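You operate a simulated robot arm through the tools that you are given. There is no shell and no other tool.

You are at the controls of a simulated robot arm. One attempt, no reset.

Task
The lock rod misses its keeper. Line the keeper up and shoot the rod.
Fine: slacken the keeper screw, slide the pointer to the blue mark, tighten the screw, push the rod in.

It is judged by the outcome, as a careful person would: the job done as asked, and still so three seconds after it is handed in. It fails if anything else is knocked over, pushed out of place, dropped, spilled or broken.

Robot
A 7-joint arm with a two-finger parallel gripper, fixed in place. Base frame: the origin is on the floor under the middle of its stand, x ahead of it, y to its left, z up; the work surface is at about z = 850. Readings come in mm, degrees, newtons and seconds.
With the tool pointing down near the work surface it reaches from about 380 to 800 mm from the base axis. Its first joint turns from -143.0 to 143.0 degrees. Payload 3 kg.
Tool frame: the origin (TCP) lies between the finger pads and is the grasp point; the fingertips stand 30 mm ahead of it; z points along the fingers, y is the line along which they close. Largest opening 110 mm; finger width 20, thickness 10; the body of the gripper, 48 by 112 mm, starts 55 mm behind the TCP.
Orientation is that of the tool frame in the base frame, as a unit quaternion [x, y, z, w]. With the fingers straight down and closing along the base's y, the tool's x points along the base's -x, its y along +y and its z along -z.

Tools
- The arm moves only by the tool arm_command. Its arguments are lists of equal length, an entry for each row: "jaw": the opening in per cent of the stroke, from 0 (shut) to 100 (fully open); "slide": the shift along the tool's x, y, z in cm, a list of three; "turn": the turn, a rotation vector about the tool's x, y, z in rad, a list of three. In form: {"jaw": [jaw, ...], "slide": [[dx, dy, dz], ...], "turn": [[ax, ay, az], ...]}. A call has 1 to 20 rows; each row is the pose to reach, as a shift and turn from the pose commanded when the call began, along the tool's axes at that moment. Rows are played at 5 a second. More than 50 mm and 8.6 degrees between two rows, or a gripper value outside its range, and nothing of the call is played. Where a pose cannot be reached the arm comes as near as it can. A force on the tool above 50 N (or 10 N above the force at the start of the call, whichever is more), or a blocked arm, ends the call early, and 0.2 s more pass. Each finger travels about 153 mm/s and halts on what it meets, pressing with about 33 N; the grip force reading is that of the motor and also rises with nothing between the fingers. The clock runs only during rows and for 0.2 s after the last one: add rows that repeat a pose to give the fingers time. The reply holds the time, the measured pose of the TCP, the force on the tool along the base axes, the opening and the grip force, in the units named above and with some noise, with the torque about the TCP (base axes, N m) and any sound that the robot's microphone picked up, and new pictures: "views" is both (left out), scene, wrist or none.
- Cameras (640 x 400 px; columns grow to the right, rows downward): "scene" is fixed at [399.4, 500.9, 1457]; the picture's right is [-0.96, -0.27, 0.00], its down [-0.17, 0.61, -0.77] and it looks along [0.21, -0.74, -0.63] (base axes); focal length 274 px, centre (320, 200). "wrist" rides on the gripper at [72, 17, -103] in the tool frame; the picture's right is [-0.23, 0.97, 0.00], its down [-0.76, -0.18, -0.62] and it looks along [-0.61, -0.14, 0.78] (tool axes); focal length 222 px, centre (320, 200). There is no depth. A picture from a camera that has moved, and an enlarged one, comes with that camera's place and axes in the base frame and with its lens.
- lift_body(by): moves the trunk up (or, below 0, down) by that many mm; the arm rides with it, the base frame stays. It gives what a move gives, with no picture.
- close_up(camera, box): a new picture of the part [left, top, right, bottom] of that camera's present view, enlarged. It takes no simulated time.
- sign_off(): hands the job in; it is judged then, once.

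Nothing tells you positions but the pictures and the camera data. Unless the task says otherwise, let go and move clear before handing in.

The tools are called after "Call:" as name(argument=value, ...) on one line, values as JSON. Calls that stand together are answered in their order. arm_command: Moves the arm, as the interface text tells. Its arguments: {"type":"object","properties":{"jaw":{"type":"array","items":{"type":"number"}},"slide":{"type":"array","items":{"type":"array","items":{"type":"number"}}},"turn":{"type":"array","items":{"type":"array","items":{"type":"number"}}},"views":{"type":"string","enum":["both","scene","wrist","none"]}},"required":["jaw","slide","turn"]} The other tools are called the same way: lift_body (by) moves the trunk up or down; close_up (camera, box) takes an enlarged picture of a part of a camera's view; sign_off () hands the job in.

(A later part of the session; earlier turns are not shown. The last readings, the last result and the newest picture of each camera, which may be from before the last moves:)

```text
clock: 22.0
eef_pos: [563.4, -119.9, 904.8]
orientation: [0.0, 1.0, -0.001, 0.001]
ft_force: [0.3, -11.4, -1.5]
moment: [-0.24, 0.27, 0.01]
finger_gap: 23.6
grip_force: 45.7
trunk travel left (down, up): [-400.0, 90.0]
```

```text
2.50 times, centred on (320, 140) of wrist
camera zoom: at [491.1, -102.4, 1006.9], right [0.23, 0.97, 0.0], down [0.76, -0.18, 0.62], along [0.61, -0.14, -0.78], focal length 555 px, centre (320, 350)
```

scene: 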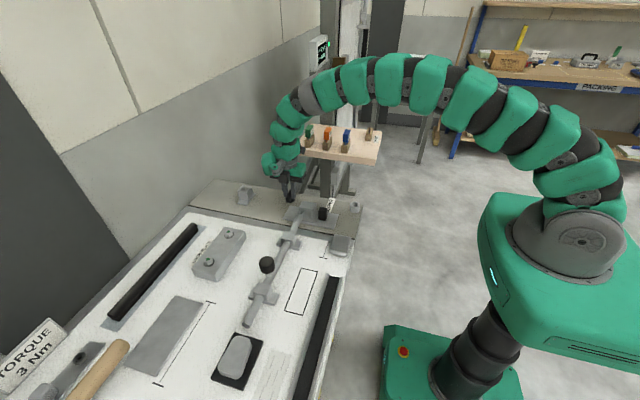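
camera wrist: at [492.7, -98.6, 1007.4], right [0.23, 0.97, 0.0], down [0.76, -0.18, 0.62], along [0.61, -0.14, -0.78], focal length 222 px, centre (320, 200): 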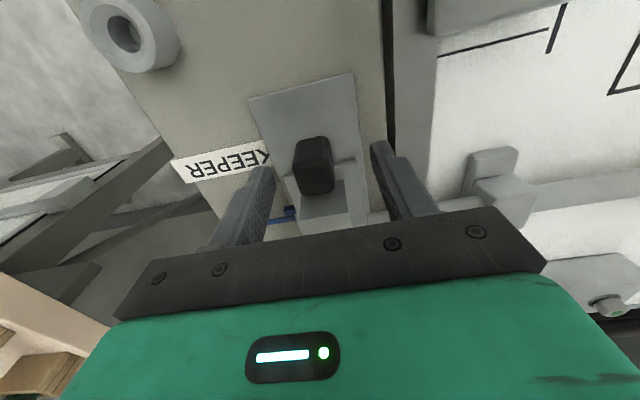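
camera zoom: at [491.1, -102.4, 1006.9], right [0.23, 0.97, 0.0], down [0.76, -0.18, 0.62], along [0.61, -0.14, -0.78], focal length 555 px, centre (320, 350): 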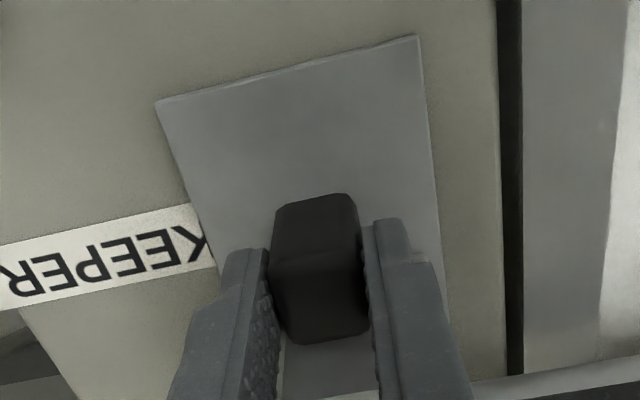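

The block is gripped with a small lateral load. I'll ease a bit toward −y and try a 4 mm slide toward +x to see if the carriage moves freely.

Call:
arm_command(jaw=[15, 15, 15, 15], slide=[[0, -0.05, 0], [-0.2, -0.05, 0], [-0.4, -0.05, 0], [-0.4, -0.05, 0]], turn=[[0, 0, 0], [0, 0, 0], [0, 0, 0], [0, 0, 0]], views="wrist")

Call:
close_up(camera="wrist", box=[220, 60, 420, 220])

Call:
close_up(camera="scene", box=[270, 160, 370, 240])

```text
clock: 23.0
eef_pos: [567.4, -120.5, 904.6]
orientation: [0.001, 1.0, -0.001, 0.0]
ft_force: [-1.4, -9.0, -5.5]
moment: [-0.24, 0.04, 0.01]
finger_gap: 23.8
grip_force: 44.9
trunk travel left (down, up): [-400.0, 90.0]
camera wrist: at [495.5, -102.4, 1006.9], right [0.23, 0.97, 0.0], down [0.76, -0.18, 0.62], along [0.61, -0.14, -0.78], focal length 222 px, centre (320, 200)
```

wrist: 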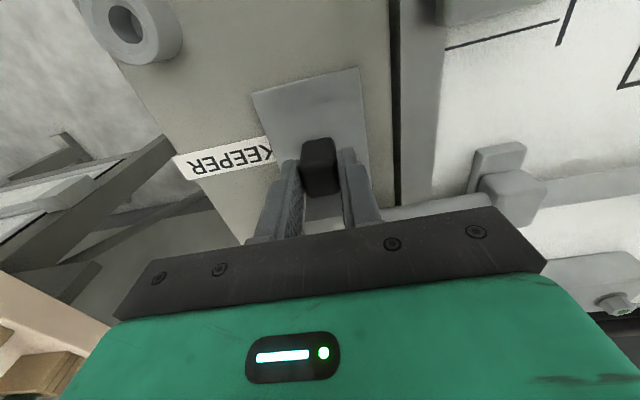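

```text
2.50 times, centred on (320, 140) of wrist
camera zoom: at [495.5, -102.4, 1006.9], right [0.23, 0.97, 0.0], down [0.76, -0.18, 0.62], along [0.61, -0.14, -0.78], focal length 555 px, centre (320, 350)
```

zoom: 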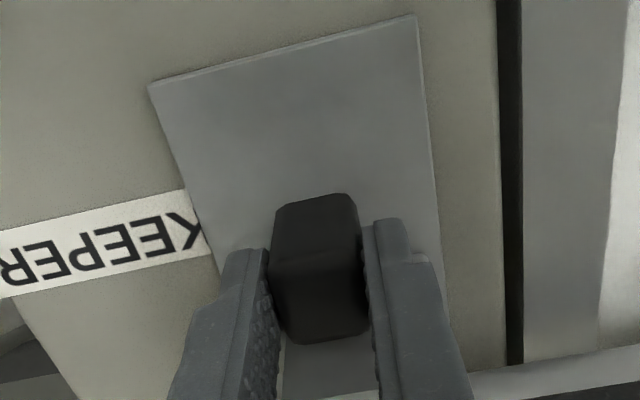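

```text
5.00 times, centred on (320, 200) of scene
camera zoom: at [399.4, 500.9, 1457.0], right [-0.96, -0.27, 0.0], down [-0.17, 0.61, -0.77], along [0.21, -0.74, -0.63], focal length 1370 px, centre (320, 200)
```

zoom: 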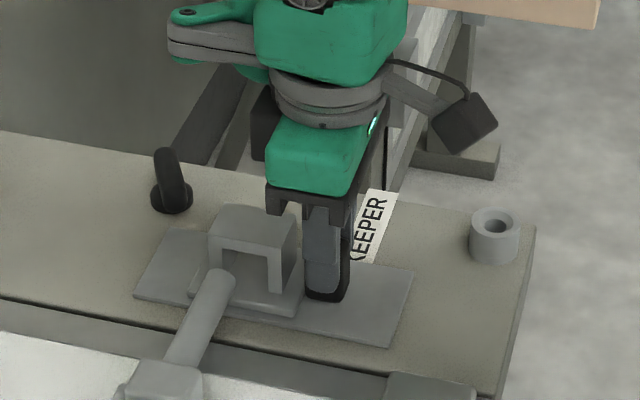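

The block stays in the fingers and the keeper box moved with it, so the screw is slack. I'll slide it about another 12.5 mm to bring the pointer to the mark.

Call:
arm_command(jaw=[15, 15, 15, 15, 15], slide=[[-0.3, -0.05, 0], [-0.6, -0.05, 0], [-0.9, -0.05, 0], [-1.25, -0.05, 0], [-1.25, -0.05, 0]], turn=[[0, 0, 0], [0, 0, 0], [0, 0, 0], [0, 0, 0], [0, 0, 0]], views="none")

Call:
close_up(camera="wrist", box=[220, 100, 420, 240])

Call:
close_up(camera="scene", box=[270, 160, 370, 240])

```text
clock: 24.2
eef_pos: [580.1, -119.9, 905.0]
orientation: [0.0, 1.0, 0.0, -0.002]
ft_force: [-2.4, -6.8, -15.8]
moment: [-0.18, 1.29, -0.05]
finger_gap: 23.7
grip_force: 45.2
trunk travel left (down, up): [-400.0, 90.0]
```

```text
2.86 times, centred on (320, 170) of wrist
camera zoom: at [508.0, -102.5, 1007.2], right [0.23, 0.97, 0.0], down [0.76, -0.18, 0.62], along [0.6, -0.14, -0.78], focal length 635 px, centre (320, 286)
```

zoom: 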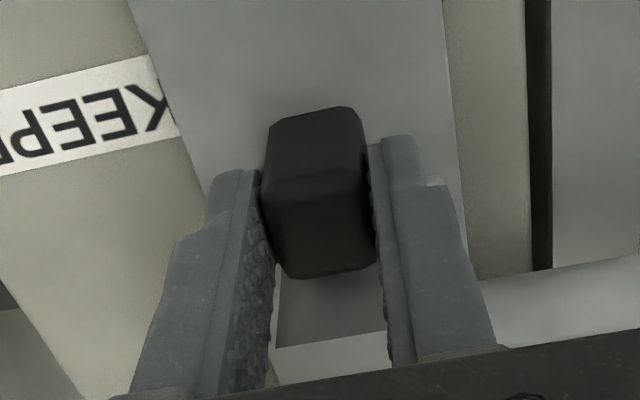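

```text
5.00 times, centred on (320, 200) of scene
camera zoom: at [399.4, 500.9, 1457.0], right [-0.96, -0.27, 0.0], down [-0.17, 0.61, -0.77], along [0.21, -0.74, -0.63], focal length 1370 px, centre (320, 200)
```

zoom: 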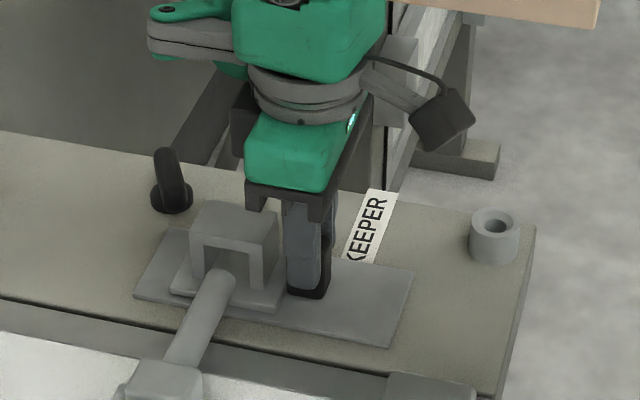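

The rod now looks centred on the keeper opening. I'll release, rise clear and check the pointer against the mark.

Call:
arm_command(jaw=[30, 50, 60, 60, 60, 60, 60, 60], slide=[[0, 0, 0], [0, 0, 0], [0, 0, 0], [0, 0, -2.0], [0, 0, -4.0], [0, 0, -6.0], [-2.0, -1.0, -8.0], [-4.0, -2.0, -8.5]], turn=[[0, 0, 0], [0, 0, 0], [0, 0, 0], [0, 0, 0], [0, 0, 0], [0, 0, 0], [0, 0, 0], [0, 0, 0]], views="wrist")

Call:
close_up(camera="wrist", box=[240, 60, 400, 180])

Call:
close_up(camera="scene", box=[270, 160, 370, 240])

```text
clock: 26.0
eef_pos: [619.6, -141.0, 989.5]
orientation: [-0.001, 1.0, 0.0, -0.002]
ft_force: [0.7, 0.7, 0.0]
moment: [-0.01, 0.0, 0.0]
finger_gap: 65.9
grip_force: 0.0
trunk travel left (down, up): [-400.0, 90.0]
camera wrist: at [547.9, -122.6, 1093.1], right [0.23, 0.97, 0.0], down [0.76, -0.18, 0.62], along [0.6, -0.14, -0.78], focal length 222 px, centre (320, 200)
```

wrist: 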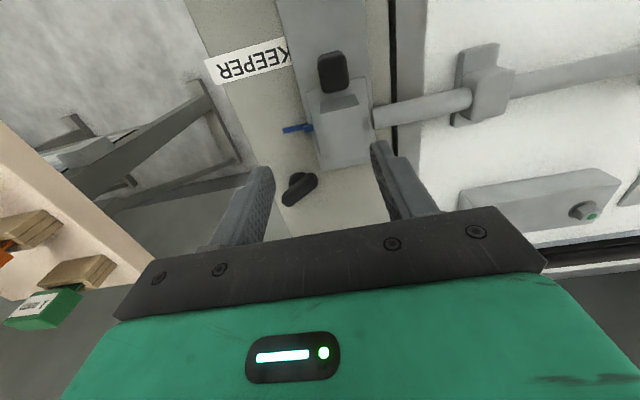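

```text
3.33 times, centred on (320, 120) of wrist
camera zoom: at [547.9, -122.6, 1093.1], right [0.23, 0.97, 0.0], down [0.76, -0.18, 0.62], along [0.6, -0.14, -0.78], focal length 740 px, centre (320, 467)
```

zoom: 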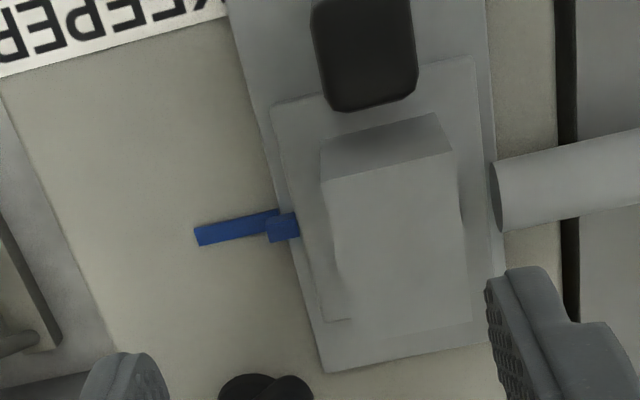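

```text
5.00 times, centred on (320, 200) of scene
camera zoom: at [399.4, 500.9, 1457.0], right [-0.96, -0.27, 0.0], down [-0.17, 0.61, -0.77], along [0.21, -0.74, -0.63], focal length 1370 px, centre (320, 200)
```

zoom: 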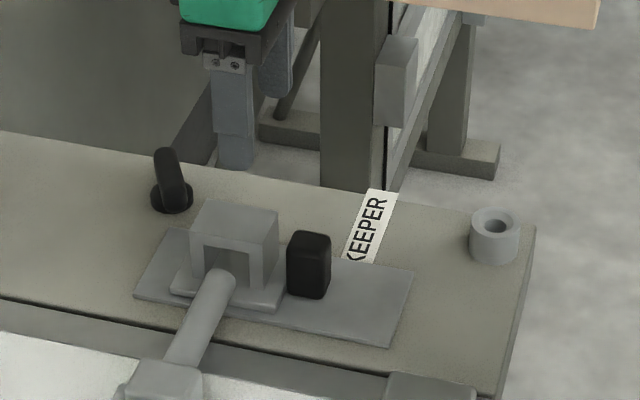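

The pointer is close to the mark, but camera tilt biases this view. I'll move so the camera is directly above x≈630 for a true reading.

Call:
arm_command(jaw=[60, 60, 60, 60], slide=[[-2.5, -1.0, 0], [-5.0, -2.0, 0], [-8.0, -3.0, 0], [-8.0, -3.0, 0]], turn=[[0, 0, 0], [0, 0, 0], [0, 0, 0], [0, 0, 0]], views="wrist")

Call:
close_up(camera="wrist", box=[280, 0, 400, 80])

```text
clock: 27.0
eef_pos: [699.2, -171.2, 990.8]
orientation: [0.0, 1.0, 0.001, -0.001]
ft_force: [0.2, 0.8, -0.2]
moment: [0.0, -0.02, 0.04]
finger_gap: 66.2
grip_force: 0.1
trunk travel left (down, up): [-400.0, 90.0]
camera wrist: at [627.1, -152.4, 1093.4], right [0.23, 0.97, 0.0], down [0.76, -0.18, 0.62], along [0.61, -0.14, -0.78], focal length 222 px, centre (320, 200)
```

wrist: 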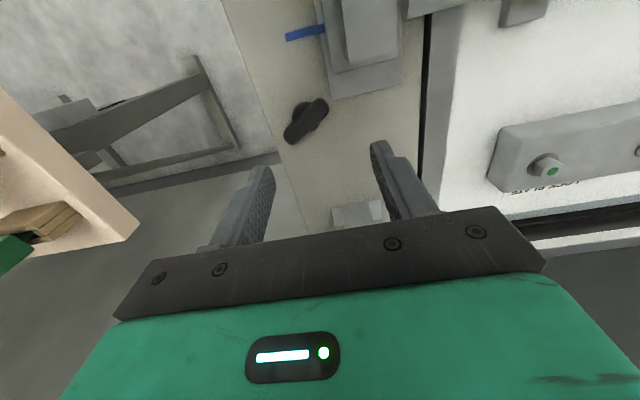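

```text
5.00 times, centred on (340, 40) of wrist
camera zoom: at [627.1, -152.4, 1093.4], right [0.23, 0.97, 0.0], down [0.76, -0.18, 0.62], along [0.61, -0.14, -0.78], focal length 1111 px, centre (220, 1000)
```

zoom: 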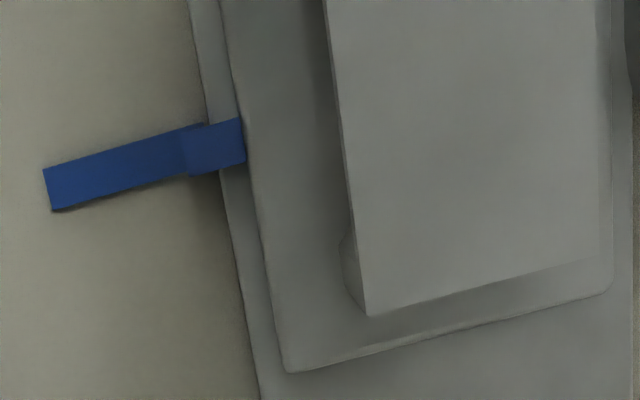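

From overhead the pointer and mark line up within about 0.5 mm. I'll zoom tighter to confirm before tightening.

Call:
close_up(camera="wrist", box=[280, 15, 340, 55])

Call:
close_up(camera="wrist", box=[260, 70, 360, 160])

```text
10.00 times, centred on (310, 35) of wrist
camera zoom: at [627.1, -152.4, 1093.4], right [0.23, 0.97, 0.0], down [0.76, -0.18, 0.62], along [0.61, -0.14, -0.78], focal length 2221 px, centre (420, 1850)
```

zoom: 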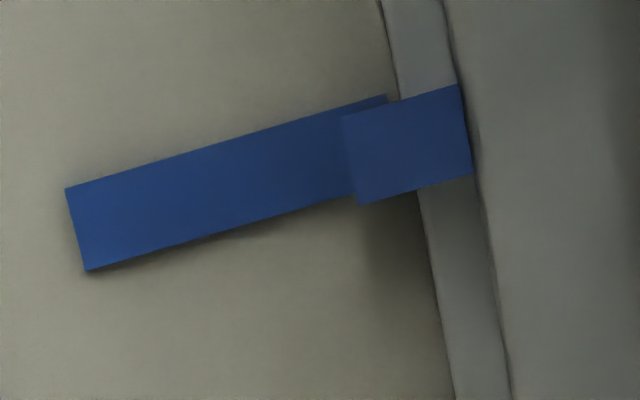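

```text
4.44 times, centred on (310, 115) of wrist
camera zoom: at [627.1, -152.4, 1093.4], right [0.23, 0.97, 0.0], down [0.76, -0.18, 0.62], along [0.61, -0.14, -0.78], focal length 987 px, centre (364, 578)
```

zoom: 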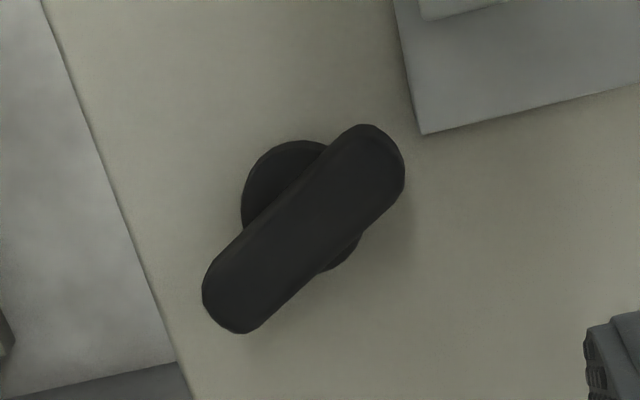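

The pointer is about 0.6 mm past the mark. I'll go back to the block, re-grip it slightly better centred, and pull back 0.6 mm.

Call:
arm_command(jaw=[60, 60, 60, 60, 60, 60, 60, 60], slide=[[4.0, 1.6, 0], [8.0, 3.2, 0], [12.0, 4.85, 0], [12.0, 4.85, 2.5], [12.0, 4.85, 5.0], [12.0, 4.85, 7.0], [12.0, 4.85, 8.5], [12.0, 4.85, 8.5]], turn=[[0, 0, 0], [0, 0, 0], [0, 0, 0], [0, 0, 0], [0, 0, 0], [0, 0, 0], [0, 0, 0], [0, 0, 0]], views="none")

Call:
close_up(camera="wrist", box=[220, 60, 420, 220])

Call:
arm_command(jaw=[40, 20, 15, 15], slide=[[0, 0, 0], [0, 0, 0], [0, 0, 0], [0, 0, 0]], turn=[[0, 0, 0], [0, 0, 0], [0, 0, 0], [0, 0, 0]], views="none")

```text
clock: 28.8
eef_pos: [580.8, -122.0, 905.3]
orientation: [0.0, 1.0, 0.0, 0.0]
ft_force: [-0.6, 0.2, -0.3]
moment: [-0.03, 0.01, -0.03]
finger_gap: 65.8
grip_force: 0.0
trunk travel left (down, up): [-400.0, 90.0]
```

```text
2.50 times, centred on (320, 140) of wrist
camera zoom: at [508.0, -104.0, 1007.8], right [0.23, 0.97, 0.0], down [0.76, -0.18, 0.62], along [0.61, -0.14, -0.78], focal length 555 px, centre (320, 350)
```

zoom: 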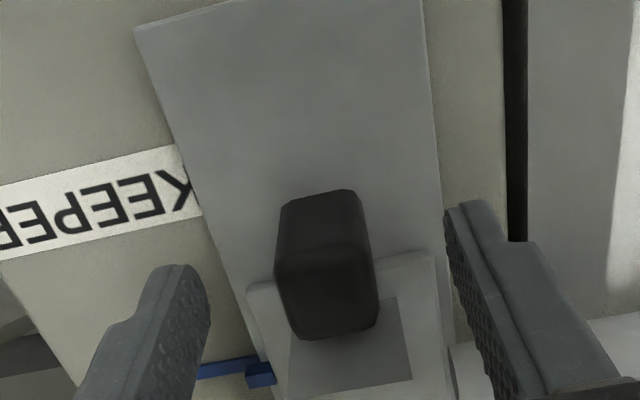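

```text
clock: 29.8
eef_pos: [579.3, -120.8, 903.7]
orientation: [0.0, 1.0, 0.0, 0.0]
ft_force: [0.1, 19.2, 0.8]
moment: [0.53, -0.21, -0.11]
finger_gap: 23.6
grip_force: 45.2
trunk travel left (down, up): [-400.0, 90.0]
```

The side force reversed, so I'm about 1.1 mm too far toward −y. I'll correct that and pull back 0.6 mm in x.

Call:
arm_command(jaw=[15, 15, 15, 15], slide=[[0, 0.11, 0], [0.03, 0.11, 0], [0.06, 0.11, 0], [0.06, 0.11, 0]], turn=[[0, 0, 0], [0, 0, 0], [0, 0, 0], [0, 0, 0]], views="none")

```text
clock: 30.8
eef_pos: [579.9, -120.3, 905.8]
orientation: [0.0, 1.0, 0.001, 0.0]
ft_force: [0.0, 1.5, 9.6]
moment: [-0.02, 0.97, 0.04]
finger_gap: 23.6
grip_force: 45.2
trunk travel left (down, up): [-400.0, 90.0]
```

Side forces are now near zero. I'll release, rise, and return to the overhead viewpoint.

Call:
arm_command(jaw=[30, 50, 60, 60, 60, 60, 60, 60, 60, 60], slide=[[0, 0, 0], [0, 0, 0], [0, 0, 0], [0, 0, -2.5], [0, 0, -5.5], [0, 0, -8.5], [-4.0, -1.6, -8.5], [-8.0, -3.2, -8.5], [-12.2, -4.96, -8.5], [-12.2, -4.96, -8.5]], turn=[[0, 0, 0], [0, 0, 0], [0, 0, 0], [0, 0, 0], [0, 0, 0], [0, 0, 0], [0, 0, 0], [0, 0, 0], [0, 0, 0], [0, 0, 0]], views="none")

Call:
close_up(camera="wrist", box=[280, 15, 340, 55])

Call:
close_up(camera="scene", box=[270, 160, 370, 240])

```text
clock: 33.0
eef_pos: [700.9, -169.1, 988.5]
orientation: [0.0, 1.0, 0.0, 0.0]
ft_force: [0.3, -0.3, 0.1]
moment: [0.01, 0.0, -0.02]
finger_gap: 66.0
grip_force: 0.1
trunk travel left (down, up): [-400.0, 90.0]
```

```text
10.00 times, centred on (310, 35) of wrist
camera zoom: at [629.2, -151.8, 1091.9], right [0.23, 0.97, 0.0], down [0.76, -0.18, 0.62], along [0.61, -0.14, -0.78], focal length 2221 px, centre (420, 1850)
```

zoom: 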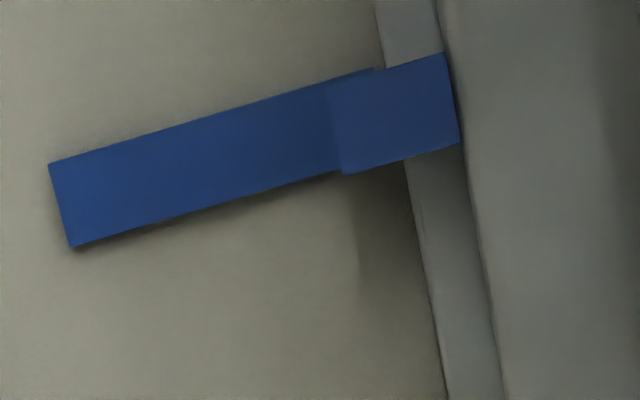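

```text
5.00 times, centred on (320, 200) of scene
camera zoom: at [399.4, 500.9, 1457.0], right [-0.96, -0.27, 0.0], down [-0.17, 0.61, -0.77], along [0.21, -0.74, -0.63], focal length 1370 px, centre (320, 200)
```

zoom: 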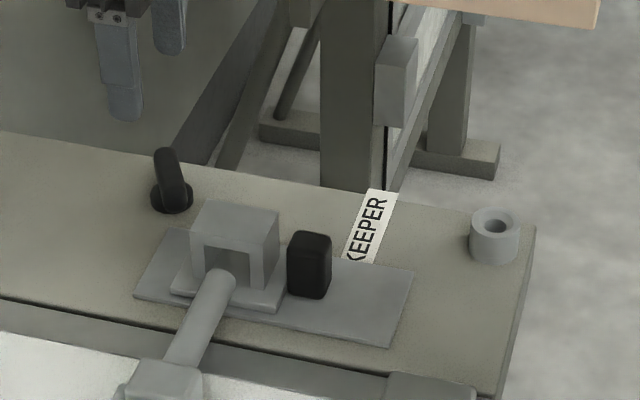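

The pointer is now within about 0.2 mm of the mark. Next I'll tighten: move over the wing, rotate the gripper to match the bar's angle, and check the view.

Call:
arm_command(jaw=[40, 40, 40, 40, 40, 40, 40, 40, 40, 40, 40, 40, 40, 40, 40, 40, 40], slide=[[0.147, -1.49, 0], [0.147, -1.49, 0], [0.147, -1.49, 0], [0.147, -1.49, 0], [0.147, -1.49, 0], [0.147, -1.49, 0], [0.147, -1.49, 0], [0.147, -1.49, 0], [0.147, -1.49, 0], [0.147, -1.49, 0], [0.147, -1.49, 0], [0.147, -1.49, 0], [0.147, -1.49, 0], [0.147, -1.49, 0], [0.147, -1.49, 0], [0.147, -1.49, 0], [0.147, -1.49, 0]], turn=[[0, 0, 0], [0, 0, -0.13], [0, 0, -0.26], [0, 0, -0.39], [0, 0, -0.52], [0, 0, -0.65], [0, 0, -0.78], [0, 0, -0.91], [0, 0, -1.04], [0, 0, -1.17], [0, 0, -1.3], [0, 0, -1.43], [0, 0, -1.56], [0, 0, -1.69], [0, 0, -1.82], [0, 0, -1.95], [0, 0, -2.08]], views="none")

Call:
arm_command(jaw=[40, 40, 40, 40], slide=[[0, 0, 2.5], [0, 0, 5.0], [0, 0, 7.0], [0, 0, 7.0]], turn=[[0, 0, 0], [0, 0, 0], [0, 0, 0], [0, 0, 0]], views="wrist")

Call:
close_up(camera="wrist", box=[240, 80, 400, 220])

```text
clock: 36.6
eef_pos: [700.1, -184.7, 988.3]
orientation: [0.863, -0.506, 0.0, 0.0]
ft_force: [-0.5, -0.2, 0.4]
moment: [0.01, 0.04, -0.02]
finger_gap: 44.1
grip_force: 0.1
trunk travel left (down, up): [-400.0, 90.0]
```

```text
clock: 37.6
eef_pos: [700.8, -185.7, 918.4]
orientation: [0.863, -0.506, 0.0, 0.0]
ft_force: [-0.1, 0.7, 0.9]
moment: [0.02, 0.0, -0.02]
finger_gap: 44.0
grip_force: 0.0
trunk travel left (down, up): [-400.0, 90.0]
camera wrist: at [721.6, -255.4, 1021.7], right [-0.96, -0.28, 0.0], down [-0.22, 0.75, 0.62], along [-0.17, 0.6, -0.78], focal length 222 px, centre (320, 200)
```

wrist: 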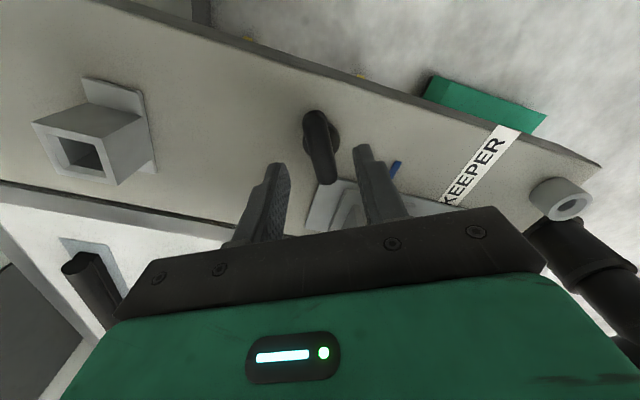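

```text
2.86 times, centred on (320, 150) of wrist
camera zoom: at [721.6, -255.4, 1021.7], right [-0.96, -0.28, 0.0], down [-0.22, 0.75, 0.62], along [-0.17, 0.6, -0.78], focal length 635 px, centre (320, 343)
```

zoom: 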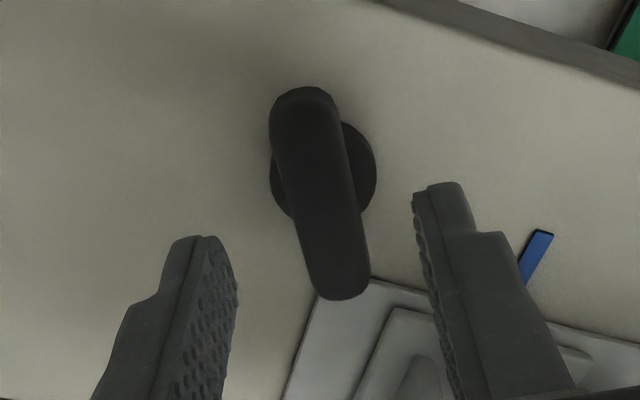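

The jaws match the bar angle. I'll lower the last 25 mm and grip.

Call:
arm_command(jaw=[40, 40, 40, 20, 10, 10], slide=[[0, 0, 1.0], [0, 0, 2.0], [0, 0, 2.5], [0, 0, 2.5], [0, 0, 2.5], [0, 0, 2.5]], turn=[[0, 0, 0], [0, 0, 0], [0, 0, 0], [0, 0, 0], [0, 0, 0], [0, 0, 0]], views="none")

Call:
close_up(camera="wrist", box=[240, 80, 400, 220])

```text
clock: 39.0
eef_pos: [700.0, -185.0, 892.7]
orientation: [0.863, -0.506, -0.001, 0.0]
ft_force: [-3.1, -1.8, 0.9]
moment: [-0.01, 0.07, -0.05]
finger_gap: 16.6
grip_force: 45.3
trunk travel left (down, up): [-400.0, 90.0]
```

```text
2.86 times, centred on (320, 150) of wrist
camera zoom: at [721.0, -256.2, 997.3], right [-0.96, -0.28, 0.0], down [-0.22, 0.75, 0.62], along [-0.17, 0.6, -0.78], focal length 635 px, centre (320, 343)
```

zoom: 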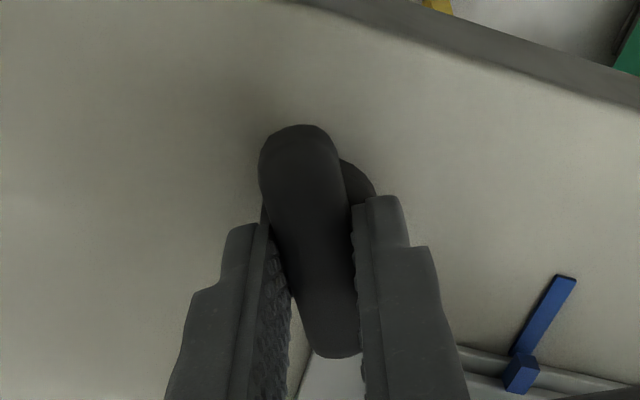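

Gripped with low side force. Now I'll turn clockwise (positive about tool z) in stages, watching the torque.

Call:
arm_command(jaw=[10, 10, 10, 10, 10, 10, 10, 10, 10], slide=[[0, 0, 0], [0, 0, 0], [0, 0, 0], [0, 0, 0], [0, 0, 0], [0, 0, 0], [0, 0, 0], [0, 0, 0], [0, 0, 0]], turn=[[0, 0, 0.12], [0, 0, 0.24], [0, 0, 0.36], [0, 0, 0.48], [0, 0, 0.6], [0, 0, 0.72], [0, 0, 0.84], [0, 0, 0.96], [0, 0, 1.04]], views="none")

Call:
arm_command(jaw=[10, 10, 10, 10, 10, 10, 10, 10, 10], slide=[[0, 0, 0], [0, 0, 0], [0, 0, 0], [0, 0, 0], [0, 0, 0], [0, 0, 0], [0, 0, 0], [0, 0, 0], [0, 0, 0]], turn=[[0, 0, 0.12], [0, 0, 0.24], [0, 0, 0.36], [0, 0, 0.48], [0, 0, 0.6], [0, 0, 0.72], [0, 0, 0.84], [0, 0, 0.92], [0, 0, 0.92]], views="wrist")

Call:
close_up(camera="wrist", box=[240, 80, 400, 220])

```text
clock: 41.0
eef_pos: [701.3, -185.3, 893.6]
orientation: [-0.495, 0.869, 0.001, 0.0]
ft_force: [-9.3, -6.5, -5.0]
moment: [0.55, -0.36, -0.01]
finger_gap: 16.7
grip_force: 45.3
trunk travel left (down, up): [-400.0, 90.0]
```

```text
clock: 43.0
eef_pos: [698.5, -185.3, 894.6]
orientation: [-0.059, 0.998, 0.001, -0.001]
ft_force: [-17.5, -6.6, -13.5]
moment: [-0.23, 0.4, -0.03]
finger_gap: 16.7
grip_force: 44.8
trunk travel left (down, up): [-400.0, 90.0]
camera wrist: at [626.0, -176.2, 997.5], right [0.11, 0.99, 0.0], down [0.78, -0.09, 0.62], along [0.62, -0.07, -0.78], focal length 222 px, centre (320, 200)
```

wrist: 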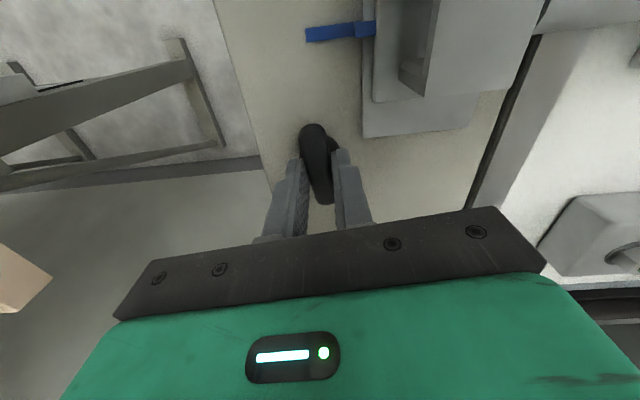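

```text
2.86 times, centred on (320, 150) of wrist
camera zoom: at [626.0, -176.2, 997.5], right [0.11, 0.99, 0.0], down [0.78, -0.09, 0.62], along [0.62, -0.07, -0.78], focal length 635 px, centre (320, 343)
```

zoom: 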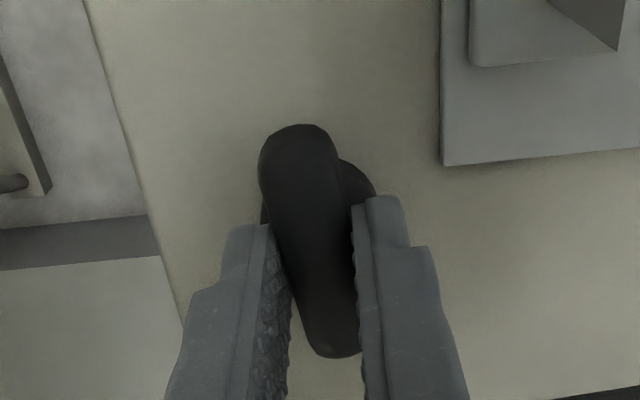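

I'm almost back to the starting angle. I'll re-seat the grip to shed the side load, then continue clockwise and look for the torque rising as it seats.

Call:
arm_command(jaw=[25, 35, 20, 10, 10], slide=[[0, 0, 0], [0, 0, 0], [0, 0, 0], [0, 0, 0], [0, 0, 0]], turn=[[0, 0, 0], [0, 0, 0], [0, 0, 0], [0, 0, 0], [0, 0, 0]], views="none")

Call:
arm_command(jaw=[10, 10, 10, 10], slide=[[0, 0, 0], [0, 0, 0], [0, 0, 0], [0, 0, 0]], turn=[[0, 0, 0.06], [0, 0, 0.12], [0, 0, 0.18], [0, 0, 0.18]], views="none")

Call:
close_up(camera="wrist", box=[240, 80, 400, 220])

```text
clock: 44.2
eef_pos: [702.4, -184.2, 894.7]
orientation: [-0.061, 0.998, 0.0, 0.001]
ft_force: [4.8, -4.7, 3.8]
moment: [-0.05, -0.06, 0.01]
finger_gap: 16.9
grip_force: 45.3
trunk travel left (down, up): [-400.0, 90.0]
```

```text
clock: 45.2
eef_pos: [701.6, -184.6, 895.3]
orientation: [0.029, 1.0, 0.001, 0.001]
ft_force: [7.4, -7.8, 11.7]
moment: [-0.2, 0.19, 1.18]
finger_gap: 17.6
grip_force: 45.0
trunk travel left (down, up): [-400.0, 90.0]
```

```text
2.86 times, centred on (320, 150) of wrist
camera zoom: at [629.4, -163.1, 998.0], right [0.28, 0.96, 0.0], down [0.75, -0.22, 0.62], along [0.6, -0.18, -0.78], focal length 635 px, centre (320, 343)
```

zoom: 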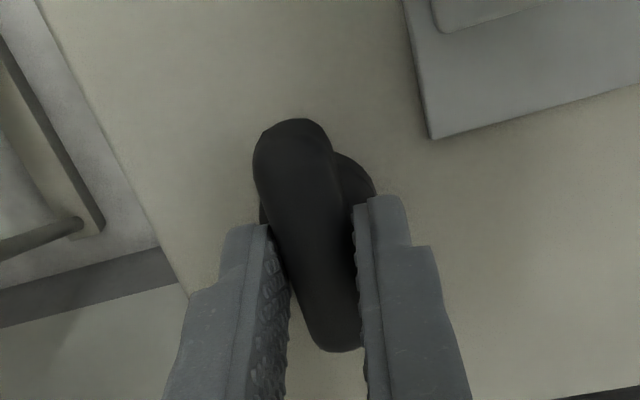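

Torque jumped to 1.2 N·m right at the original angle, so the screw is seating. I'll give it one more small nip to be sure.

Call:
arm_command(jaw=[5, 5, 5], slide=[[0, 0, 0], [0, 0, 0], [0, 0, 0]], turn=[[0, 0, 0.05], [0, 0, 0.1], [0, 0, 0.1]], views="none")

Call:
close_up(camera="wrist", box=[240, 80, 400, 220])

```text
clock: 46.0
eef_pos: [700.2, -185.1, 895.1]
orientation: [0.08, 0.997, 0.0, 0.0]
ft_force: [3.1, -10.9, 13.8]
moment: [-0.24, 0.14, 1.26]
finger_gap: 19.9
grip_force: 45.0
trunk travel left (down, up): [-400.0, 90.0]
```

```text
2.86 times, centred on (320, 150) of wrist
camera zoom: at [631.5, -156.0, 997.8], right [0.38, 0.93, 0.0], down [0.72, -0.3, 0.62], along [0.58, -0.24, -0.78], focal length 635 px, centre (320, 343)
```

zoom: 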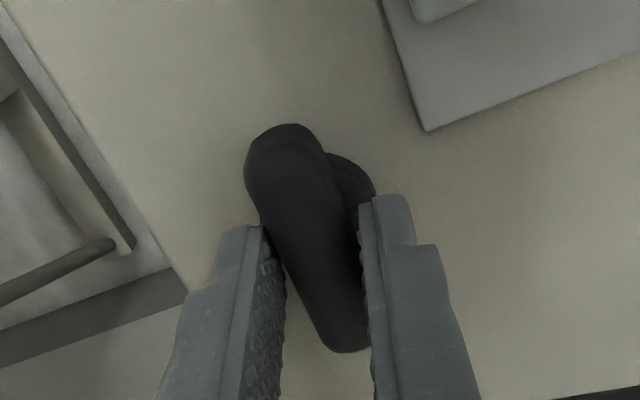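

The wing has stopped and the jaws are spreading, so the screw is tight. I'll open straight away, rise, and verify the pointer from overhead.

Call:
arm_command(jaw=[30, 50, 50, 50, 50, 50, 50, 50], slide=[[0, 0, 0], [0, 0, 0], [0, 0, -2.5], [0, 0, -5.0], [0, 0, -7.5], [0, 0, -9.5], [0, 0, -9.5], [0, 0, -9.5]], turn=[[0, 0, 0], [0, 0, 0], [0, 0, 0], [0, 0, 0], [0, 0, 0], [0, 0, -0.1], [0, 0, -0.16], [0, 0, -0.16]], views="wrist")

Call:
close_up(camera="wrist", box=[280, 5, 340, 45])

Call:
close_up(camera="wrist", box=[260, 60, 380, 160])

Call:
close_up(camera="scene", box=[220, 160, 370, 300])

```text
clock: 47.8
eef_pos: [700.5, -184.0, 989.5]
orientation: [-0.001, 1.0, 0.0, 0.0]
ft_force: [0.0, -1.1, -0.7]
moment: [0.0, 0.0, 0.01]
finger_gap: 55.1
grip_force: 0.0
trunk travel left (down, up): [-400.0, 90.0]
camera wrist: at [628.4, -167.2, 1092.2], right [0.23, 0.97, 0.0], down [0.76, -0.18, 0.62], along [0.61, -0.14, -0.78], focal length 222 px, centre (320, 200)
```

wrist: 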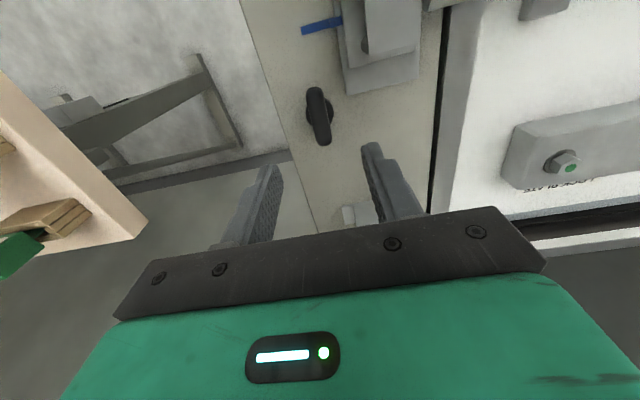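

```text
10.00 times, centred on (310, 25) of wrist
camera zoom: at [628.4, -167.2, 1092.2], right [0.23, 0.97, 0.0], down [0.76, -0.18, 0.62], along [0.61, -0.14, -0.78], focal length 2221 px, centre (420, 1950)
```

zoom: 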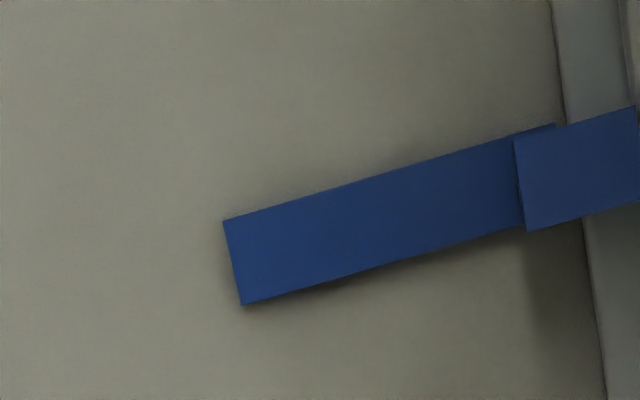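

```text
4.00 times, centred on (320, 110) of wrist
camera zoom: at [628.4, -167.2, 1092.2], right [0.23, 0.97, 0.0], down [0.76, -0.18, 0.62], along [0.61, -0.14, -0.78], focal length 888 px, centre (320, 560)
```

zoom: 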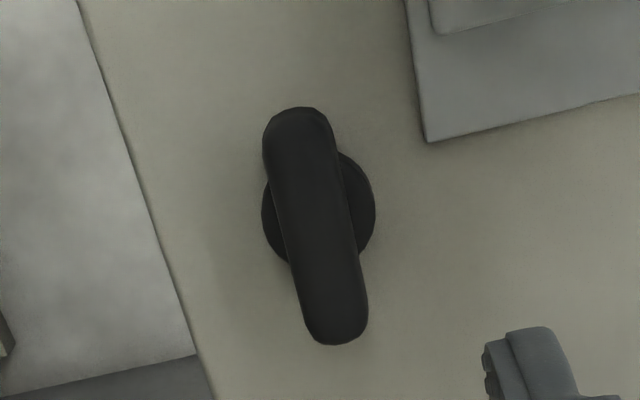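

```text
2.86 times, centred on (295, 230) of scene
camera zoom: at [399.4, 500.9, 1457.0], right [-0.96, -0.27, 0.0], down [-0.17, 0.61, -0.77], along [0.21, -0.74, -0.63], focal length 783 px, centre (391, 114)
```

zoom: 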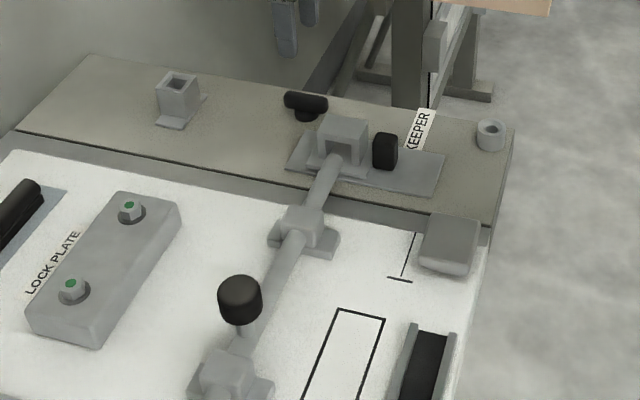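

The screw is tight back at its original angle and the pointer is still within about 0.3 mm of the mark. Next is the rod: I'll move over its black knob at about (632, 146) for a look.

Call:
arm_command(jaw=[50, 50, 50, 50, 50, 50, 50, 50, 50, 50], slide=[[0, 0, -2.5], [0.8, 4.0, -3.0], [1.6, 8.0, -3.0], [2.4, 12.0, -3.0], [3.2, 16.0, -3.0], [4.0, 20.0, -3.0], [4.8, 24.0, -3.0], [5.6, 28.0, -3.0], [6.6, 32.0, -3.0], [7.0, 33.0, -3.0]], turn=[[0, 0, 0], [0, 0, 0], [0, 0, 0], [0, 0, 0], [0, 0, 0], [0, 0, 0], [0, 0, 0], [0, 0, 0], [0, 0, 0], [0, 0, 0]], views="both")

Call:
close_up(camera="wrist", box=[200, 40, 440, 220])

Call:
close_up(camera="scene", box=[220, 170, 340, 340])

```text
clock: 50.0
eef_pos: [631.1, 147.0, 1019.8]
orientation: [0.0, 1.0, 0.0, -0.001]
ft_force: [0.0, -0.3, -1.0]
moment: [-0.01, 0.01, -0.01]
finger_gap: 55.1
grip_force: 0.0
trunk travel left (down, up): [-400.0, 90.0]
camera wrist: at [558.3, 163.9, 1123.1], right [0.23, 0.97, 0.0], down [0.76, -0.18, 0.62], along [0.61, -0.14, -0.78], focal length 222 px, centre (320, 200)
```

scene: 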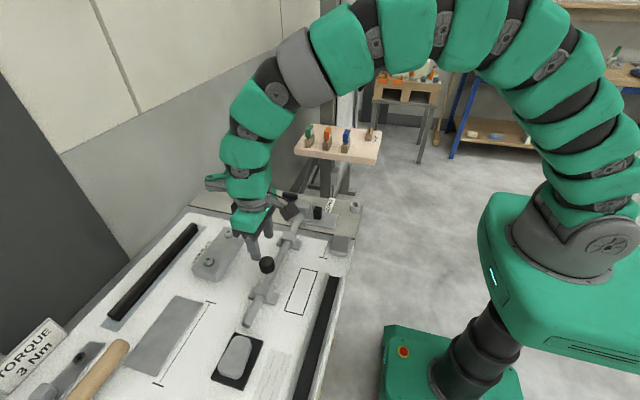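
wrist: 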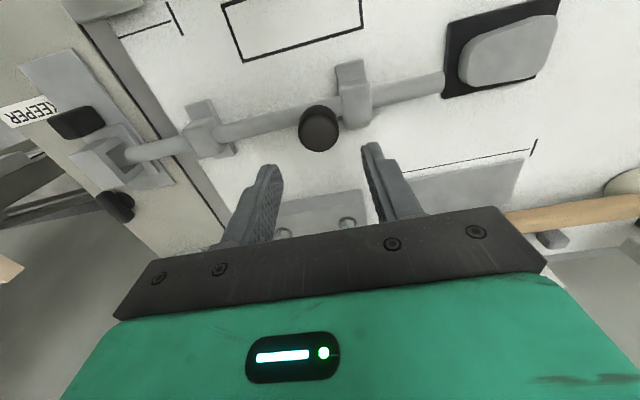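

```text
2.22 times, centred on (320, 130) of wrist
camera zoom: at [558.3, 163.9, 1123.1], right [0.23, 0.97, 0.0], down [0.76, -0.18, 0.62], along [0.61, -0.14, -0.78], focal length 494 px, centre (320, 356)
```

zoom: 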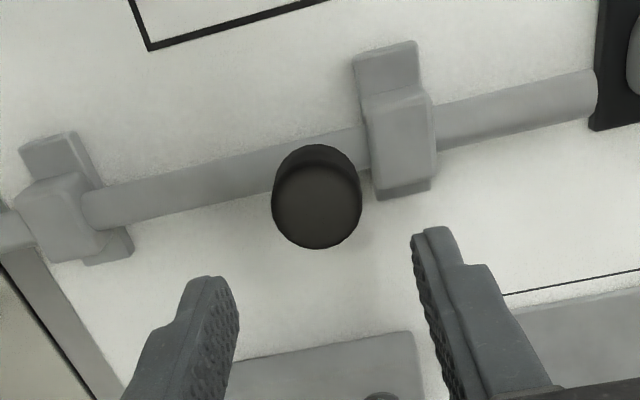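

```text
2.35 times, centred on (280, 255) of scene
camera zoom: at [399.4, 500.9, 1457.0], right [-0.96, -0.27, 0.0], down [-0.17, 0.61, -0.77], along [0.21, -0.74, -0.63], focal length 645 px, centre (414, 71)
```

zoom: 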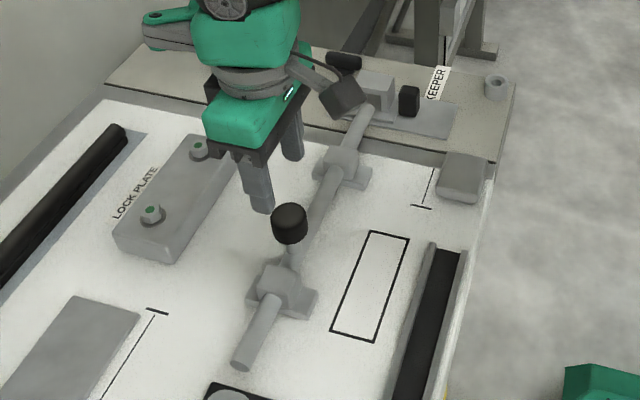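

The knob top is near (629, 147, 940), about 34 mm across, with the rear guide right behind it and lower. I'll lower with the jaws straddling the knob along y.

Call:
arm_command(jaw=[55, 55, 55, 55], slide=[[0.2, 0, 2.0], [0.2, 0, 3.5], [0.2, 0, 5.0], [0.2, 0, 5.0]], turn=[[0, 0, 0], [0, 0, 0], [0, 0, 0], [0, 0, 0]], views="both")

Call:
close_up(camera="wrist", box=[200, 40, 440, 220])

Call:
close_up(camera="scene", box=[220, 190, 340, 340])

```text
clock: 51.0
eef_pos: [629.9, 146.1, 968.5]
orientation: [0.0, 1.0, -0.001, -0.001]
ft_force: [-0.7, -0.9, 0.3]
moment: [0.01, 0.0, 0.04]
finger_gap: 60.7
grip_force: 0.0
trunk travel left (down, up): [-400.0, 90.0]
camera wrist: at [556.8, 163.6, 1072.2], right [0.23, 0.97, 0.0], down [0.76, -0.18, 0.62], along [0.61, -0.14, -0.78], focal length 222 px, centre (320, 200)
```

scene: 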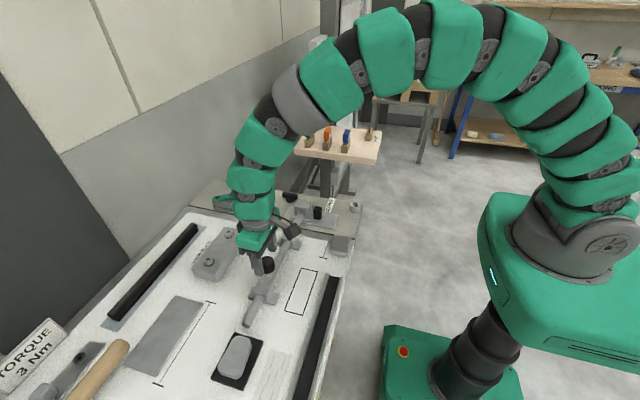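
wrist: 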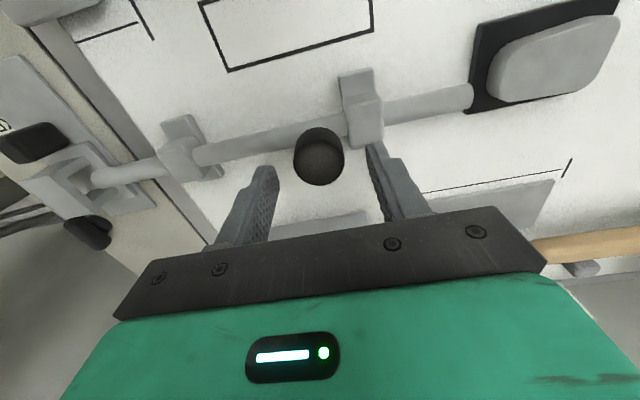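

```text
2.22 times, centred on (320, 130) of wrist
camera zoom: at [556.8, 163.6, 1072.2], right [0.23, 0.97, 0.0], down [0.76, -0.18, 0.62], along [0.61, -0.14, -0.78], focal length 494 px, centre (320, 356)
```

zoom: 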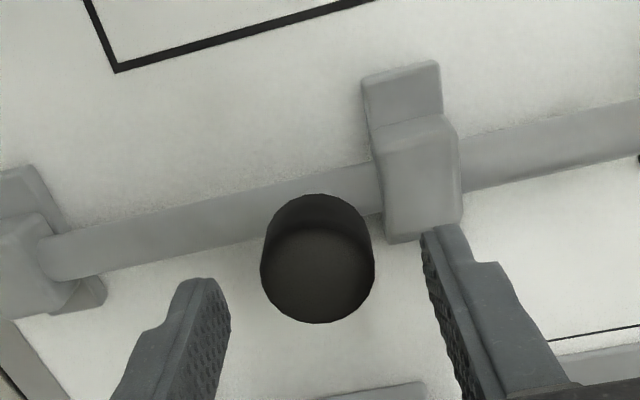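

```text
2.67 times, centred on (280, 265) of scene
camera zoom: at [399.4, 500.9, 1457.0], right [-0.96, -0.27, 0.0], down [-0.17, 0.61, -0.77], along [0.21, -0.74, -0.63], focal length 730 px, centre (427, 27)
```

zoom: 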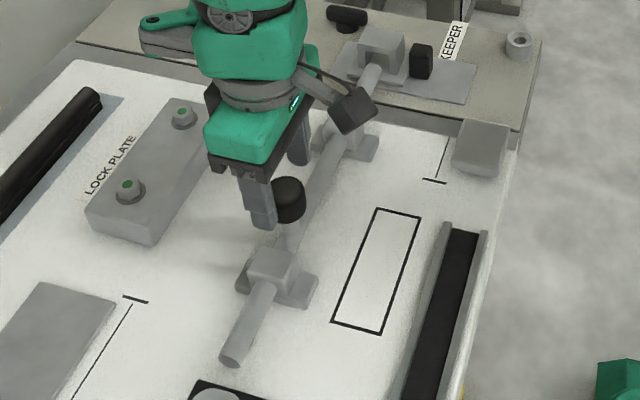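

The geometry agrees: the knob is about 35 mm across with its top near z 938. I'll go down 20 mm so the fingertips clear the rear guide, then close on the knob.

Call:
arm_command(jaw=[55, 55, 40, 30, 25, 25], slide=[[0.1, 0.05, 1.0], [0.1, 0.05, 2.0], [0.1, 0.05, 2.0], [0.1, 0.05, 2.0], [0.1, 0.05, 2.0], [0.1, 0.05, 2.0]], turn=[[0, 0, 0], [0, 0, 0], [0, 0, 0], [0, 0, 0], [0, 0, 0], [0, 0, 0]], views="none")

Call:
close_up(camera="wrist", box=[200, 40, 440, 220])

Call:
close_up(camera="scene", box=[220, 190, 340, 340])

```text
clock: 52.4
eef_pos: [627.3, 145.1, 949.5]
orientation: [0.0, 1.0, 0.0, -0.001]
ft_force: [-2.0, -4.3, -4.2]
moment: [0.44, 0.02, -0.05]
finger_gap: 35.2
grip_force: 45.1
trunk travel left (down, up): [-400.0, 90.0]
```

```text
2.22 times, centred on (320, 130) of wrist
camera zoom: at [555.2, 162.6, 1052.6], right [0.23, 0.97, 0.0], down [0.76, -0.18, 0.62], along [0.61, -0.14, -0.78], focal length 494 px, centre (320, 356)
```

zoom: 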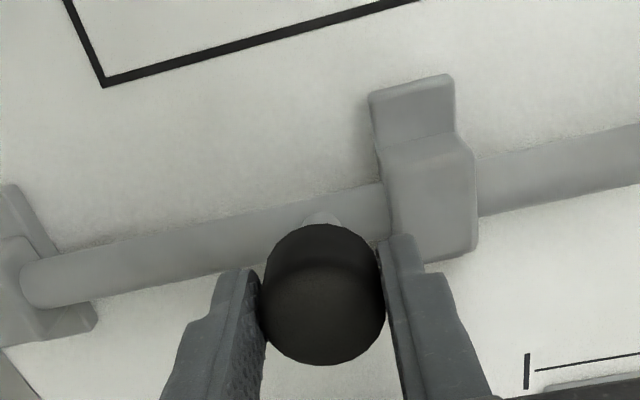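

```text
2.67 times, centred on (280, 265) of scene
camera zoom: at [399.4, 500.9, 1457.0], right [-0.96, -0.27, 0.0], down [-0.17, 0.61, -0.77], along [0.21, -0.74, -0.63], focal length 730 px, centre (427, 27)
```

zoom: 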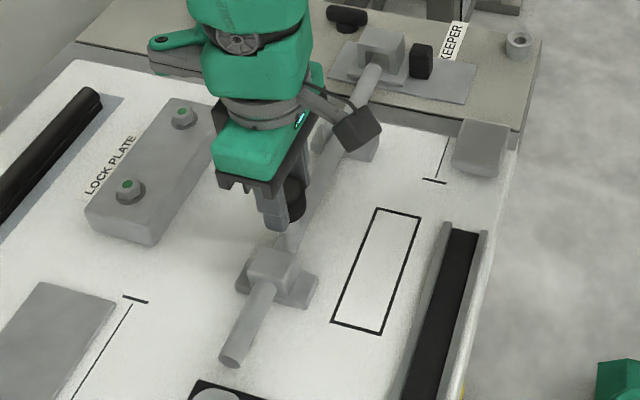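

The knob is held at a 35 mm gap. I'll push it toward −y in a gentle first stroke and watch the force.

Call:
arm_command(jaw=[25, 25, 25, 25, 25], slide=[[0, -0.4, 0], [0, -0.8, 0], [0, -1.2, 0], [0, -1.6, 0], [0, -2.0, 0]], turn=[[0, 0, 0], [0, 0, 0], [0, 0, 0], [0, 0, 0], [0, 0, 0]], views="none")

Call:
close_up(camera="scene", box=[240, 170, 360, 280])

```text
clock: 53.6
eef_pos: [627.5, 126.0, 948.4]
orientation: [0.0, 1.0, 0.0, -0.001]
ft_force: [-1.9, 0.8, 3.3]
moment: [0.6, 0.18, 0.07]
finger_gap: 35.3
grip_force: 44.8
trunk travel left (down, up): [-400.0, 90.0]
```

```text
3.64 times, centred on (300, 225) of scene
camera zoom: at [399.4, 500.9, 1457.0], right [-0.96, -0.27, 0.0], down [-0.17, 0.61, -0.77], along [0.21, -0.74, -0.63], focal length 996 px, centre (393, 109)
```

zoom: 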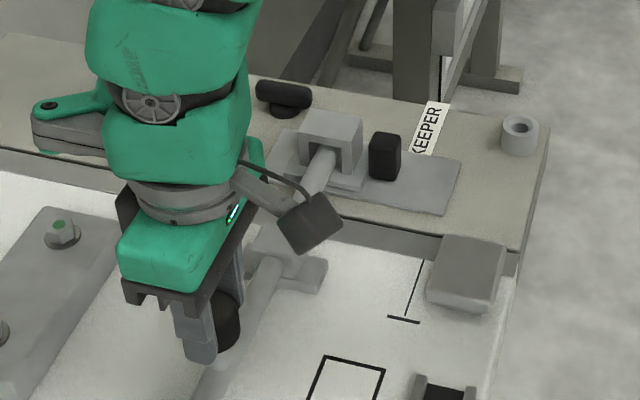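

The rod slides freely and enters the opening. I'll continue.

Call:
arm_command(jaw=[25, 25, 25, 25, 25], slide=[[0, -0.4, 0], [0, -0.8, 0], [0, -1.2, 0], [0, -1.6, 0], [0, -2.0, 0]], turn=[[0, 0, 0], [0, 0, 0], [0, 0, 0], [0, 0, 0], [0, 0, 0]], views="none")

Call:
close_up(camera="scene", box=[240, 170, 360, 280])

Call:
close_up(camera="wrist", box=[0, 40, 440, 220])

```text
clock: 54.8
eef_pos: [627.5, 104.5, 949.6]
orientation: [-0.001, 1.0, 0.0, 0.0]
ft_force: [6.3, -0.6, -7.4]
moment: [0.58, -0.03, 0.04]
finger_gap: 35.0
grip_force: 45.0
trunk travel left (down, up): [-400.0, 90.0]
```

```text
3.64 times, centred on (300, 225) of scene
camera zoom: at [399.4, 500.9, 1457.0], right [-0.96, -0.27, 0.0], down [-0.17, 0.61, -0.77], along [0.21, -0.74, -0.63], focal length 996 px, centre (393, 109)
```

zoom: 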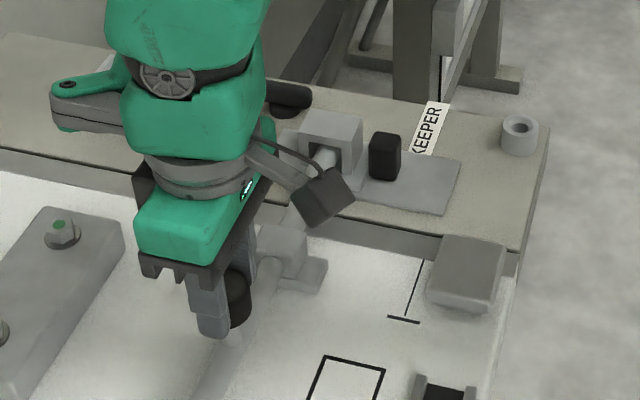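

```text
1.45 times, centred on (220, 130) of wrist
camera zoom: at [555.1, 122.2, 1052.6], right [0.23, 0.97, 0.0], down [0.76, -0.18, 0.62], along [0.61, -0.14, -0.78], focal length 323 px, centre (466, 302)
```

zoom: 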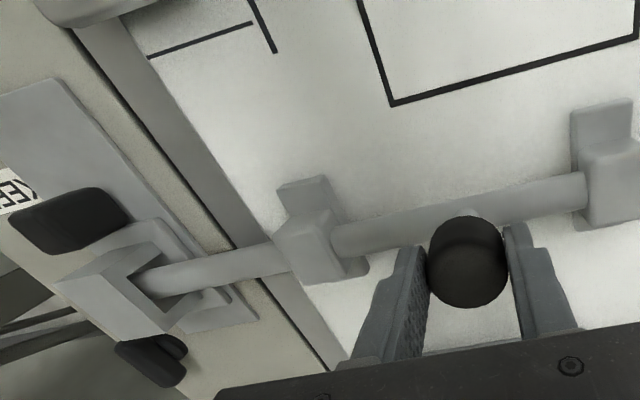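

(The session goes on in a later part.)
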